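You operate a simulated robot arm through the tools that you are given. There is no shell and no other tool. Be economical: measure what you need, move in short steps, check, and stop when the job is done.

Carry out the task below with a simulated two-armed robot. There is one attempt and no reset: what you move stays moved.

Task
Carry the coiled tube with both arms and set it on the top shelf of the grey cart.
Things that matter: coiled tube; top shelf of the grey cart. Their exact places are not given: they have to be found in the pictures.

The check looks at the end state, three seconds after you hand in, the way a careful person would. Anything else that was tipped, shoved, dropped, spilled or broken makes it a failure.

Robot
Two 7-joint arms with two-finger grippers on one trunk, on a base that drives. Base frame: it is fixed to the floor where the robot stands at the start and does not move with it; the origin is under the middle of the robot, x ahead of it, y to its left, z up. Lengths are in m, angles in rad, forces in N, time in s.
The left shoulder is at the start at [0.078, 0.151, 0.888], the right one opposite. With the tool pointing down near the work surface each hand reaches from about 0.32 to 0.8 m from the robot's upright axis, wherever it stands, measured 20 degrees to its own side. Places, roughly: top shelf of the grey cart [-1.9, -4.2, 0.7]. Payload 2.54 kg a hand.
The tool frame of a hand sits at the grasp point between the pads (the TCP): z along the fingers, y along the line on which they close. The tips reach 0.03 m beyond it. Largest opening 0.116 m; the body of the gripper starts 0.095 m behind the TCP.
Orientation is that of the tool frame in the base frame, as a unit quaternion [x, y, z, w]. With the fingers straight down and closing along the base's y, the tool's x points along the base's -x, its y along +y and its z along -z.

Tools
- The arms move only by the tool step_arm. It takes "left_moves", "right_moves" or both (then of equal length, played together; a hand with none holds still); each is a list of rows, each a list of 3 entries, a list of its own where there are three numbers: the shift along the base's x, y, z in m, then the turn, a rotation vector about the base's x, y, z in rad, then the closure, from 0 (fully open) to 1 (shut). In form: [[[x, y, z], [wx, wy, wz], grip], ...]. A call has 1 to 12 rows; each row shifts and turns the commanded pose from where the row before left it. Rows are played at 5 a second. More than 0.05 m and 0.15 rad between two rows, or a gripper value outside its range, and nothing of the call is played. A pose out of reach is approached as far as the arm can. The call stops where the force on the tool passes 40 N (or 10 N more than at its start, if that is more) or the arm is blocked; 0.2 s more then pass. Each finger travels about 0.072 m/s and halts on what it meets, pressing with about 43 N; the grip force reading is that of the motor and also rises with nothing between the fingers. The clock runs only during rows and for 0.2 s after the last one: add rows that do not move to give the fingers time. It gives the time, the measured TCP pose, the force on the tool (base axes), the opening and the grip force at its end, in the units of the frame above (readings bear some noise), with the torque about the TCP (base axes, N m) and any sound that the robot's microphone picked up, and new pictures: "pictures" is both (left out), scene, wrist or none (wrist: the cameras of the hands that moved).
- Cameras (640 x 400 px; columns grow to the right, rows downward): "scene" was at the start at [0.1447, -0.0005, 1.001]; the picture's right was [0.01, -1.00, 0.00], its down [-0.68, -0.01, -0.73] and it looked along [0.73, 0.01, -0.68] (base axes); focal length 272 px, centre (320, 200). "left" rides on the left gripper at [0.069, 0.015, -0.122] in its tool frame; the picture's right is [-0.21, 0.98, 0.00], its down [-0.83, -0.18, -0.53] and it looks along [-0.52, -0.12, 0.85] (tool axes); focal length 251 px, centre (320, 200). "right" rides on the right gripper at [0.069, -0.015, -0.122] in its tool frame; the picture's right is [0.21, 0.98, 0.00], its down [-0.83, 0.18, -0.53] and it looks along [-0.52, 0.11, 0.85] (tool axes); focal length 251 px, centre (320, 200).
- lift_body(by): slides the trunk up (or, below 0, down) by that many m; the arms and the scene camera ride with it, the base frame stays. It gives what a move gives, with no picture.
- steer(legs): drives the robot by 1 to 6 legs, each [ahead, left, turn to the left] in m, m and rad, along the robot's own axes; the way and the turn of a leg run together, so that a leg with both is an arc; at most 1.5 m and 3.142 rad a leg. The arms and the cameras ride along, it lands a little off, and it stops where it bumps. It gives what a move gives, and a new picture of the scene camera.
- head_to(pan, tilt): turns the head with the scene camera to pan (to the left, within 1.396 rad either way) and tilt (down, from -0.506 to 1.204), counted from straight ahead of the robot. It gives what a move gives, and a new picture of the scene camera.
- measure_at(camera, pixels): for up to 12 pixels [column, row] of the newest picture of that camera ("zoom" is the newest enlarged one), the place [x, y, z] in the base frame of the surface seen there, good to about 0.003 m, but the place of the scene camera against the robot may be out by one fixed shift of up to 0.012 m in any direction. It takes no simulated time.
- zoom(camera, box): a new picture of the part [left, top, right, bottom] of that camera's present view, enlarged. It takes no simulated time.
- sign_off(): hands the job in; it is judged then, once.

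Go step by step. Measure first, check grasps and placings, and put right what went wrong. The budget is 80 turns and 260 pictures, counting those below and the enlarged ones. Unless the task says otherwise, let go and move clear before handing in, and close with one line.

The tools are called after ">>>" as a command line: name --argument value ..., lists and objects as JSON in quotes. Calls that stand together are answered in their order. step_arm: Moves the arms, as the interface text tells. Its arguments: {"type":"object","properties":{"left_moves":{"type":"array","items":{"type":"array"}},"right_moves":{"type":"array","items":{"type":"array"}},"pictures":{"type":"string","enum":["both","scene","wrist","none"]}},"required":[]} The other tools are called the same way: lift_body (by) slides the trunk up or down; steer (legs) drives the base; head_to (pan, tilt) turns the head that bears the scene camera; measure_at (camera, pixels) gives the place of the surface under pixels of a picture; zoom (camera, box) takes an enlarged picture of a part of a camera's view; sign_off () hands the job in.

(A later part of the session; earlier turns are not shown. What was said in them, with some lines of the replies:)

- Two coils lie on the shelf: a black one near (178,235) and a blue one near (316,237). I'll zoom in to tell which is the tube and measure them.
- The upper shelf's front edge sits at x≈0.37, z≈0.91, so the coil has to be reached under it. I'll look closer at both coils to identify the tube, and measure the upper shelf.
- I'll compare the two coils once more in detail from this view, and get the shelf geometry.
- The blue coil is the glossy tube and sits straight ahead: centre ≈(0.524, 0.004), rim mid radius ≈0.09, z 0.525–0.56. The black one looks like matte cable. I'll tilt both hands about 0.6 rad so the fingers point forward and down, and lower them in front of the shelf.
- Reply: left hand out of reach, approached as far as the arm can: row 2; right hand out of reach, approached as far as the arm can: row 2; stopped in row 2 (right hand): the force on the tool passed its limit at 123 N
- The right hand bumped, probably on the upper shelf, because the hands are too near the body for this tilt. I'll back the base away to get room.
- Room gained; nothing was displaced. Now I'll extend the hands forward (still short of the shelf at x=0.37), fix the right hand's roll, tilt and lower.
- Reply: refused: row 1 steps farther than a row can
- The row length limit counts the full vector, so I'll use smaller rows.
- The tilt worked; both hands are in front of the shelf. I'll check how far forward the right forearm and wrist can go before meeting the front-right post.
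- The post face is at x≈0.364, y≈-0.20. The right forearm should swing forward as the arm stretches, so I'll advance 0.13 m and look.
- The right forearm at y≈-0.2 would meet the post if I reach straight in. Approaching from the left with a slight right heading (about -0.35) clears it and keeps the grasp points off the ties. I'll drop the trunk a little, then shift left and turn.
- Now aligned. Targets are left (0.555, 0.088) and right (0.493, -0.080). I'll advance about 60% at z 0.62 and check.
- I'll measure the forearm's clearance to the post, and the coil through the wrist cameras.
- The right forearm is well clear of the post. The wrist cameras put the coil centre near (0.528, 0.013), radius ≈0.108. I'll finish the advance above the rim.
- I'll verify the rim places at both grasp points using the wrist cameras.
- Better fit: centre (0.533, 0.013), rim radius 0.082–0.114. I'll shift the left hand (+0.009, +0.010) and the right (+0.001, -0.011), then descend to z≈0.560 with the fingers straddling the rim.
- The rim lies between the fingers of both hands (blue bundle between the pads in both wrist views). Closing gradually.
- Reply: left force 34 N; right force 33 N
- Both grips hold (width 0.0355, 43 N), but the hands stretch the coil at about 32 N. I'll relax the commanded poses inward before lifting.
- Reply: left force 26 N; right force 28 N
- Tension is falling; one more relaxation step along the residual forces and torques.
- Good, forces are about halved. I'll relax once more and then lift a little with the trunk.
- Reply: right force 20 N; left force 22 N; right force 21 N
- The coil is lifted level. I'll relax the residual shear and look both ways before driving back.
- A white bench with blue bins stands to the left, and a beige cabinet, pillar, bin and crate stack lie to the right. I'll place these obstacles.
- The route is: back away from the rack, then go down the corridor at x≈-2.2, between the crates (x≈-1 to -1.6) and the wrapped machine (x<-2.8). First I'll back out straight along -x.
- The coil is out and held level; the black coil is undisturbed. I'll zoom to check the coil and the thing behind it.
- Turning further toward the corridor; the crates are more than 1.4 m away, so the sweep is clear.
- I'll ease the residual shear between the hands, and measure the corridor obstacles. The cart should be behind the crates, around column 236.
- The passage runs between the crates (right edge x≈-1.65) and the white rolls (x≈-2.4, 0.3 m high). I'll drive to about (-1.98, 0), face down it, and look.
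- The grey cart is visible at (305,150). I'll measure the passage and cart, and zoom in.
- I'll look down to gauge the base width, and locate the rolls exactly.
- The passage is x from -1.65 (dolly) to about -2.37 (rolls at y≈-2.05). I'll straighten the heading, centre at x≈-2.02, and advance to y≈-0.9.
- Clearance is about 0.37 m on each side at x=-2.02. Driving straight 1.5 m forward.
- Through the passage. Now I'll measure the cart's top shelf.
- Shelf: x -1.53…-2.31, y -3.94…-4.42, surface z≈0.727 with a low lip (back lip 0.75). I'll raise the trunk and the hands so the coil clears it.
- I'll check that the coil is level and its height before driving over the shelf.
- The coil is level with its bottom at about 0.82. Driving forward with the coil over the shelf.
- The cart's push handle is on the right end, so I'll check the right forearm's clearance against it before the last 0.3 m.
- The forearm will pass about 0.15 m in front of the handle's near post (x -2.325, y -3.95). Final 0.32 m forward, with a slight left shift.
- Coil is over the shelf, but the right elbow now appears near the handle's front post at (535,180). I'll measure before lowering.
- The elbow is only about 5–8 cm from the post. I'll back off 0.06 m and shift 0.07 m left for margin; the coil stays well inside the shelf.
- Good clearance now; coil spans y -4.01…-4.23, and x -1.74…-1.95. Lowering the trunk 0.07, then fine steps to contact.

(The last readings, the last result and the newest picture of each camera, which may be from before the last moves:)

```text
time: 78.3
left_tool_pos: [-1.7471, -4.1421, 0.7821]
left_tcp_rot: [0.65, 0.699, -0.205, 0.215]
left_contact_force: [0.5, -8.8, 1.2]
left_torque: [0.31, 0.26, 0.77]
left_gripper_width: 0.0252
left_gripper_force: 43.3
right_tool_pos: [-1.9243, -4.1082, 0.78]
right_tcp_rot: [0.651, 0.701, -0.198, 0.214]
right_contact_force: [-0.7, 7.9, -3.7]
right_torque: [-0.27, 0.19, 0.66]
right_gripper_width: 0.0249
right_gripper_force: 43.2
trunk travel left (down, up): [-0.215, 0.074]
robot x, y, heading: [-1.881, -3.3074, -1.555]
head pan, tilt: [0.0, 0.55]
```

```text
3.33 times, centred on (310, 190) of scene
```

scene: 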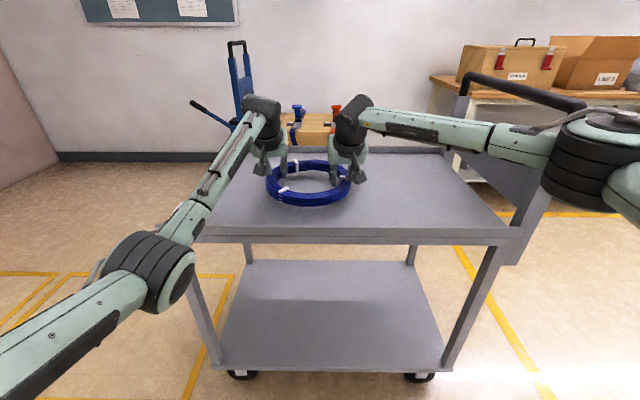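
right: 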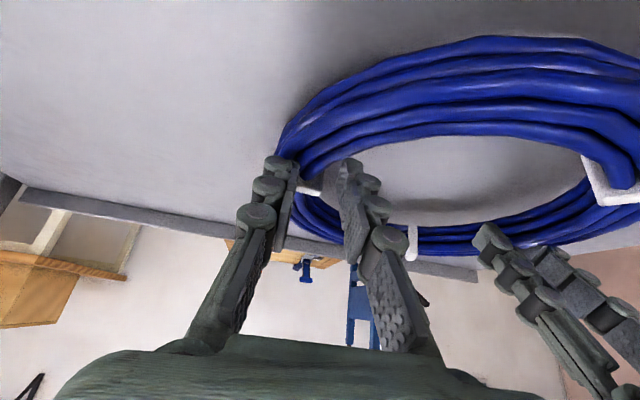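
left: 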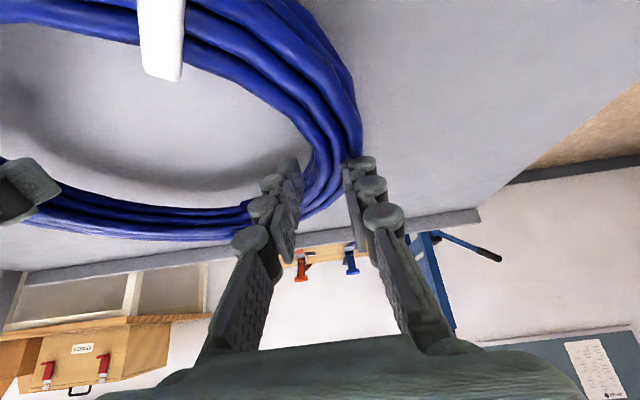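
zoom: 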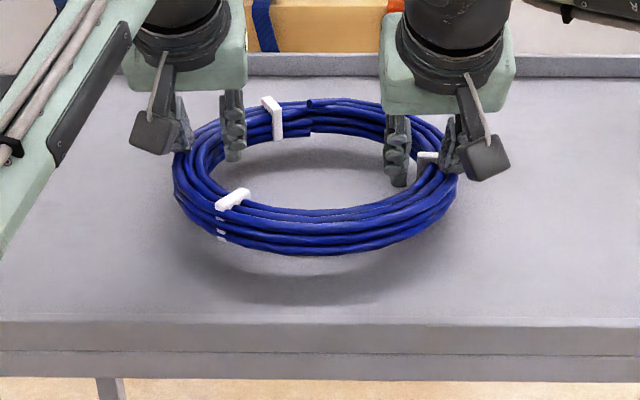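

Still hovering slightly (shadow gap visible). I'll lower in 4 mm steps toward z≈0.764 and watch the vertical force.

>>> step_arm --left_moves '[[[0, 0, -0.004], [0, 0, 0], 0.95], [[0, 0, -0.004], [0, 0, 0], 0.95], [[0, 0, -0.004], [0, 0, 0], 0.95], [[0, 0, -0.003], [0, 0, 0], 0.95], [[0, 0, 0], [0, 0, 0], 0.95]]' --right_moves '[[[0, 0, -0.004], [0, 0, 0], 0.95], [[0, 0, -0.004], [0, 0, 0], 0.95], [[0, 0, -0.004], [0, 0, 0], 0.95], [[0, 0, -0.002], [0, 0, 0], 0.95], [[0, 0, 0], [0, 0, 0], 0.95]]' --pictures "scene"

>>> zoom --camera "scene" --box '[230, 130, 390, 250]'

```text
time: 79.5
left_tool_pos: [-1.7479, -4.142, 0.768]
left_tcp_rot: [0.65, 0.699, -0.204, 0.215]
left_contact_force: [0.2, -8.0, 3.2]
left_torque: [-0.24, 0.3, 0.71]
left_gripper_width: 0.0252
left_gripper_force: 43.3
right_tool_pos: [-1.926, -4.11, 0.7649]
right_tcp_rot: [0.651, 0.701, -0.199, 0.214]
right_contact_force: [-0.9, 7.4, -6.0]
right_torque: [0.38, 0.47, 0.67]
right_gripper_width: 0.0252
right_gripper_force: 43.0
trunk travel left (down, up): [-0.215, 0.074]
robot x, y, heading: [-1.8805, -3.3085, -1.558]
head pan, tilt: [0.0, 0.55]
```

scene: 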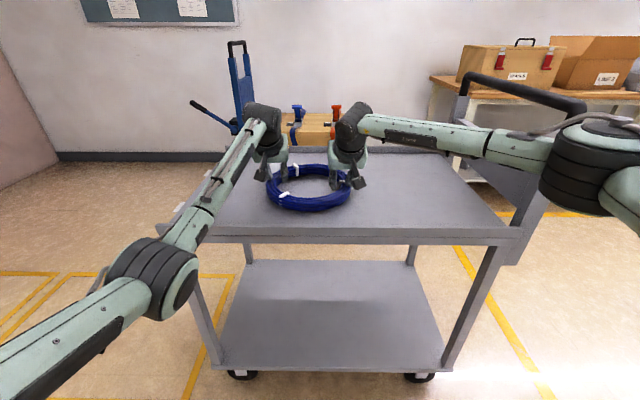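

```text
3.33 times, centred on (310, 190) of scene
```

zoom: 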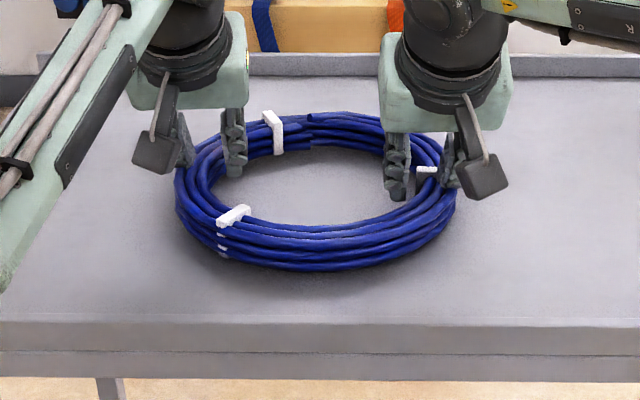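

Nearly there; vertical force hasn't risen yet. A few more 2 mm steps.

>>> step_arm --left_moves '[[[0, 0, -0.002], [0, 0, 0], 0.95], [[0, 0, -0.002], [0, 0, 0], 0.95], [[0, 0, 0], [0, 0, 0], 0.95]]' --right_moves '[[[0, 0, -0.001], [0, 0, 0], 0.95], [[0, 0, -0.002], [0, 0, 0], 0.95], [[0, 0, 0], [0, 0, 0], 0.95]]' --pictures "wrist"

>>> zoom --camera "scene" --box '[230, 130, 390, 250]'

```text
time: 80.3
left_tool_pos: [-1.7481, -4.1416, 0.7637]
left_tcp_rot: [0.651, 0.699, -0.205, 0.215]
left_contact_force: [0.5, -8.6, 5.7]
left_torque: [-0.21, 0.49, 0.74]
left_gripper_width: 0.025
left_gripper_force: 42.8
right_tool_pos: [-1.9246, -4.1091, 0.7618]
right_tcp_rot: [0.651, 0.701, -0.199, 0.213]
right_contact_force: [-0.7, 7.7, -8.3]
right_torque: [0.41, 0.63, 0.78]
right_gripper_width: 0.025
right_gripper_force: 43.0
trunk travel left (down, up): [-0.215, 0.074]
robot x, y, heading: [-1.88, -3.3099, -1.559]
head pan, tilt: [0.0, 0.55]
```

right: 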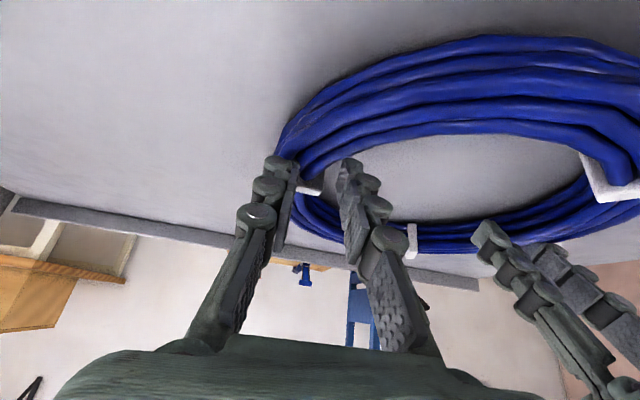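
left: 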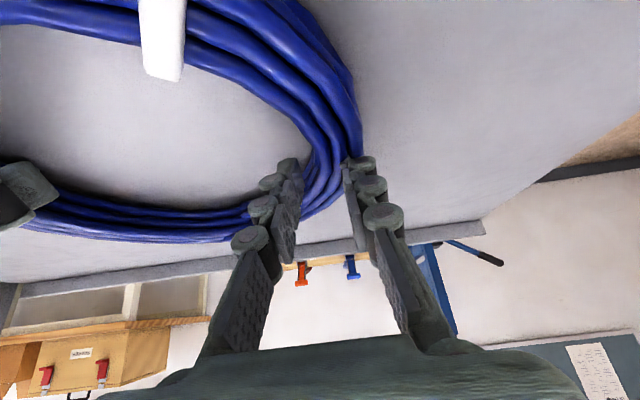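

```text
3.33 times, centred on (310, 190) of scene
```

zoom: 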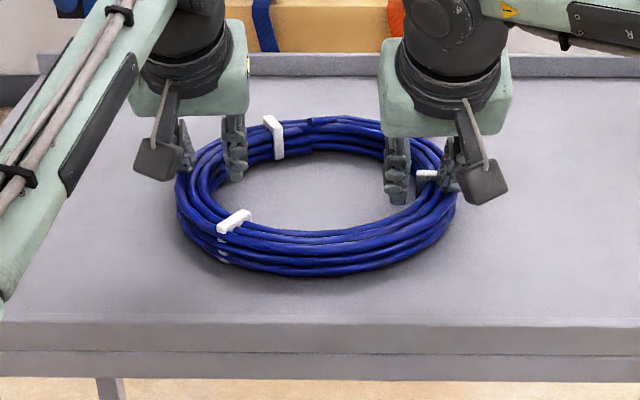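

Left feels +5.7 N up and right -8.3 N down, so the right hand is holding relatively high. I'll lower the right 3 mm, then both 2 mm.

>>> step_arm --left_moves '[[[0, 0, 0], [0, 0, 0], 0.95], [[0, 0, -0.002], [0, 0, 0], 0.95], [[0, 0, 0], [0, 0, 0], 0.95]]' --right_moves '[[[0, 0, -0.003], [0, 0, 0], 0.95], [[0, 0, -0.002], [0, 0, 0], 0.95], [[0, 0, 0], [0, 0, 0], 0.95]]' --pictures "none"

>>> measure_at --camera "scene" --pixels '[[308, 207], [308, 215], [290, 203], [338, 202], [276, 193], [342, 192]]'

```text
time: 81.1
left_tool_pos: [-1.7466, -4.1408, 0.7631]
left_tcp_rot: [0.65, 0.699, -0.205, 0.216]
left_contact_force: [4.9, -11.9, 5.5]
left_torque: [0.19, -0.15, 0.86]
left_gripper_width: 0.0251
left_gripper_force: 42.8
right_tool_pos: [-1.9232, -4.1108, 0.7609]
right_tcp_rot: [0.651, 0.7, -0.2, 0.215]
right_contact_force: [-2.2, 12.0, 4.9]
right_torque: [1.03, 0.16, 0.81]
right_gripper_width: 0.025
right_gripper_force: 43.5
trunk travel left (down, up): [-0.215, 0.074]
robot x, y, heading: [-1.8806, -3.3077, -1.56]
head pan, tilt: [0.0, 0.55]
```

```text
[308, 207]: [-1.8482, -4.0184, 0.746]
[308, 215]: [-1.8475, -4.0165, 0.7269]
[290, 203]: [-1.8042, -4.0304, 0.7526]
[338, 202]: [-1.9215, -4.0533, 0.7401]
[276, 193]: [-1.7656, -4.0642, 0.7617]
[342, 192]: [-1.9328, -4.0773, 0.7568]
```

Both hands now feel upward force (about 10 N total), so the coil rests on the shelf. Opening gradually.

>>> step_arm --left_moves '[[[0, 0, 0], [0, 0, 0], 0.75], [[0, 0, 0], [0, 0, 0], 0.65], [[0, 0, 0], [0, 0, 0], 0.5], [[0, 0, 0], [0, 0, 0], 0.35], [[0, 0, 0], [0, 0, 0], 0.3]]' --right_moves '[[[0, 0, 0], [0, 0, 0], 0.75], [[0, 0, 0], [0, 0, 0], 0.65], [[0, 0, 0], [0, 0, 0], 0.5], [[0, 0, 0], [0, 0, 0], 0.35], [[0, 0, 0], [0, 0, 0], 0.3]]'

>>> zoom --camera "scene" --box '[230, 130, 390, 250]'

```text
time: 82.3
left_tool_pos: [-1.7477, -4.1415, 0.762]
left_tcp_rot: [0.65, 0.699, -0.205, 0.216]
left_contact_force: [0.5, -1.0, 0.2]
left_torque: [0.03, -0.02, -0.02]
left_gripper_width: 0.0812
left_gripper_force: 0.0
right_tool_pos: [-1.9241, -4.1101, 0.7576]
right_tcp_rot: [0.651, 0.701, -0.198, 0.214]
right_contact_force: [0.3, 0.0, 0.7]
right_torque: [-0.03, -0.01, 0.02]
right_gripper_width: 0.0811
right_gripper_force: 0.1
trunk travel left (down, up): [-0.215, 0.074]
robot x, y, heading: [-1.882, -3.3051, -1.562]
head pan, tilt: [0.0, 0.55]
```

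scene: 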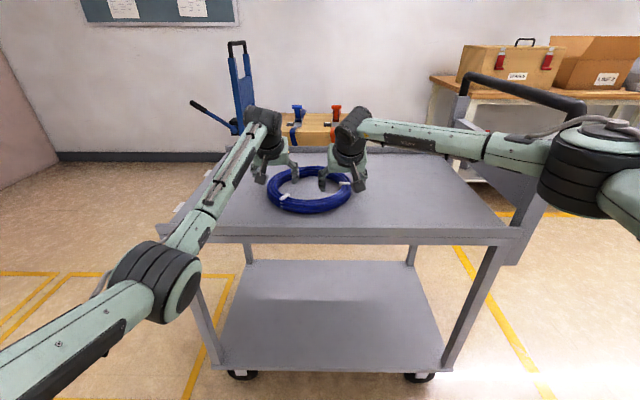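
right: 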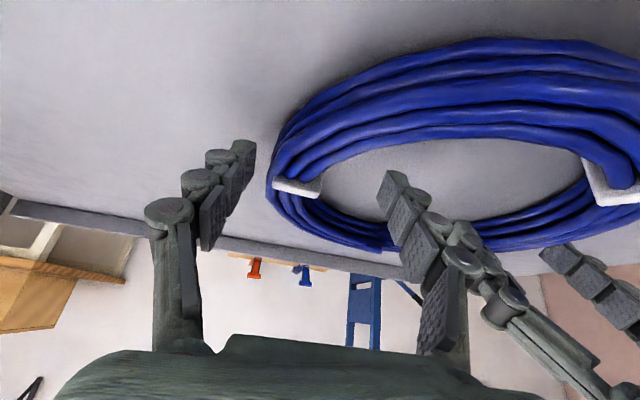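
left: 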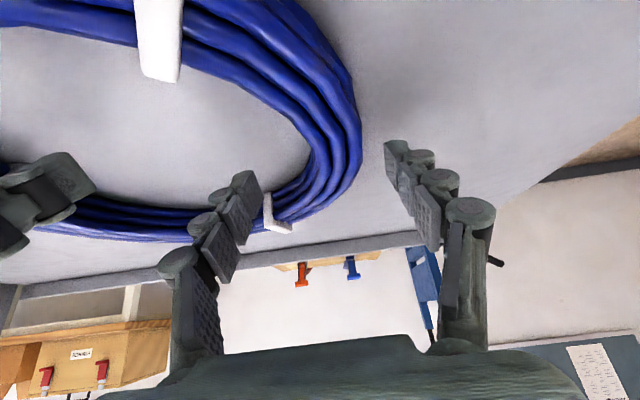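

```text
3.33 times, centred on (310, 190) of scene
```

zoom: 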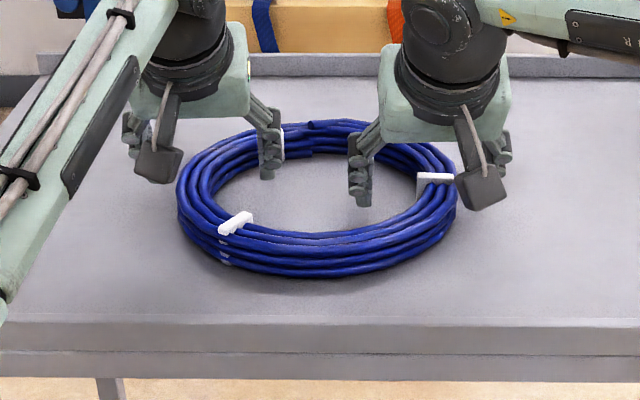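

Released; the coil lies flat and the fingers are clear. Raising the hands straight up.

>>> step_arm --left_moves '[[[0, 0, 0.02], [0, 0, 0], 0.3], [[0, 0, 0.03], [0, 0, 0], 0.3], [[0, 0, 0.03], [0, 0, 0], 0.3], [[0, 0, 0], [0, 0, 0], 0.3]]' --right_moves '[[[0, 0, 0.02], [0, 0, 0], 0.3], [[0, 0, 0.03], [0, 0, 0], 0.3], [[0, 0, 0.03], [0, 0, 0], 0.3], [[0, 0, 0], [0, 0, 0], 0.3]]' --pictures "scene"

>>> lift_body --by 0.06

>>> steer --legs '[[-0.45, 0, 0]]'

```text
time: 83.3
left_tool_pos: [-1.7475, -4.1422, 0.8415]
left_tcp_rot: [0.651, 0.7, -0.203, 0.215]
left_contact_force: [0.5, -0.3, 0.1]
left_torque: [0.0, -0.01, -0.01]
left_gripper_width: 0.0815
left_gripper_force: 0.1
right_tool_pos: [-1.9241, -4.1104, 0.8388]
right_tcp_rot: [0.651, 0.701, -0.199, 0.214]
right_contact_force: [0.7, -0.6, -0.5]
right_torque: [0.01, 0.01, -0.01]
right_gripper_width: 0.081
right_gripper_force: 0.2
trunk travel left (down, up): [-0.215, 0.074]
robot x, y, heading: [-1.8804, -3.3045, -1.557]
head pan, tilt: [0.0, 0.55]
```

scene: 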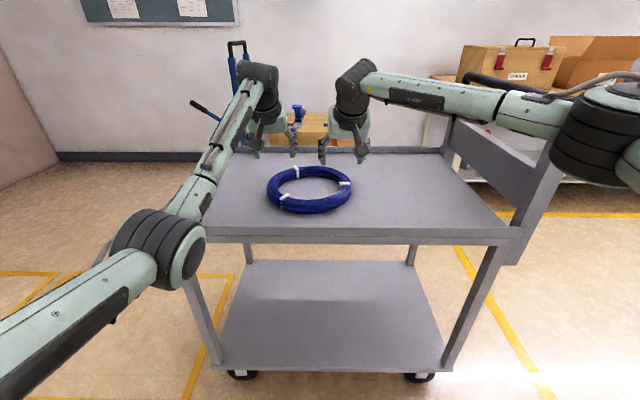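

```text
time: 84.3
left_tool_pos: [-1.7482, -4.1401, 0.9]
left_tcp_rot: [0.651, 0.7, -0.203, 0.215]
left_contact_force: [-0.1, -1.0, -0.3]
left_torque: [0.01, 0.01, -0.01]
left_gripper_width: 0.0814
left_gripper_force: 0.1
right_tool_pos: [-1.9244, -4.1118, 0.8977]
right_tcp_rot: [0.651, 0.701, -0.198, 0.214]
right_contact_force: [-0.9, -0.4, -0.2]
right_torque: [-0.02, -0.01, 0.01]
right_gripper_width: 0.0815
right_gripper_force: 0.1
trunk travel left (down, up): [-0.275, 0.014]
robot x, y, heading: [-1.8801, -3.3072, -1.553]
head pan, tilt: [0.0, 0.55]
```

```text
time: 87.0
left_tool_pos: [-1.7564, -3.692, 0.9018]
left_tcp_rot: [0.652, 0.698, -0.205, 0.214]
left_contact_force: [0.1, -0.2, 0.2]
left_torque: [0.05, -0.01, 0.01]
left_gripper_width: 0.0814
left_gripper_force: 0.0
right_tool_pos: [-1.934, -3.6614, 0.8985]
right_tcp_rot: [0.653, 0.699, -0.199, 0.214]
right_contact_force: [0.9, 0.5, 0.2]
right_torque: [0.03, 0.03, -0.01]
right_gripper_width: 0.0811
right_gripper_force: 0.0
trunk travel left (down, up): [-0.275, 0.014]
robot x, y, heading: [-1.8891, -2.8568, -1.555]
head pan, tilt: [0.0, 0.55]
```

scene: 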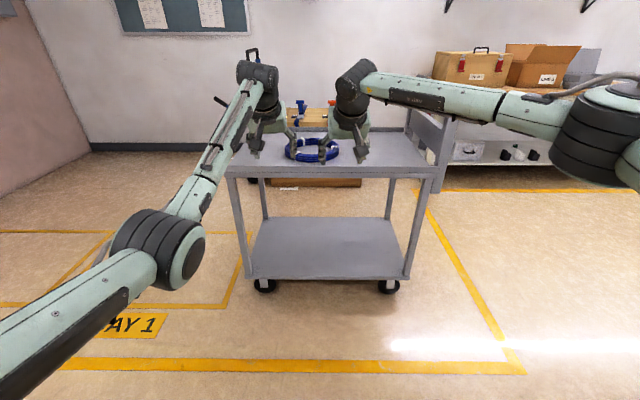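

The coil lies flat on the cart's top shelf near (310,148), the cart hasn't moved, and both hands are clear. Handing in.

>>> sign_off

```text
The job is handed in.
```

I carried the blue coiled tube with both arms, set it flat on the top shelf of the grey cart, let go and backed clear. I chose the blue coil as the tube because the black one looked like cable. Early on, the right hand hit something hard (123 N), probably the rack's upper shelf. Nothing looked moved afterwards.
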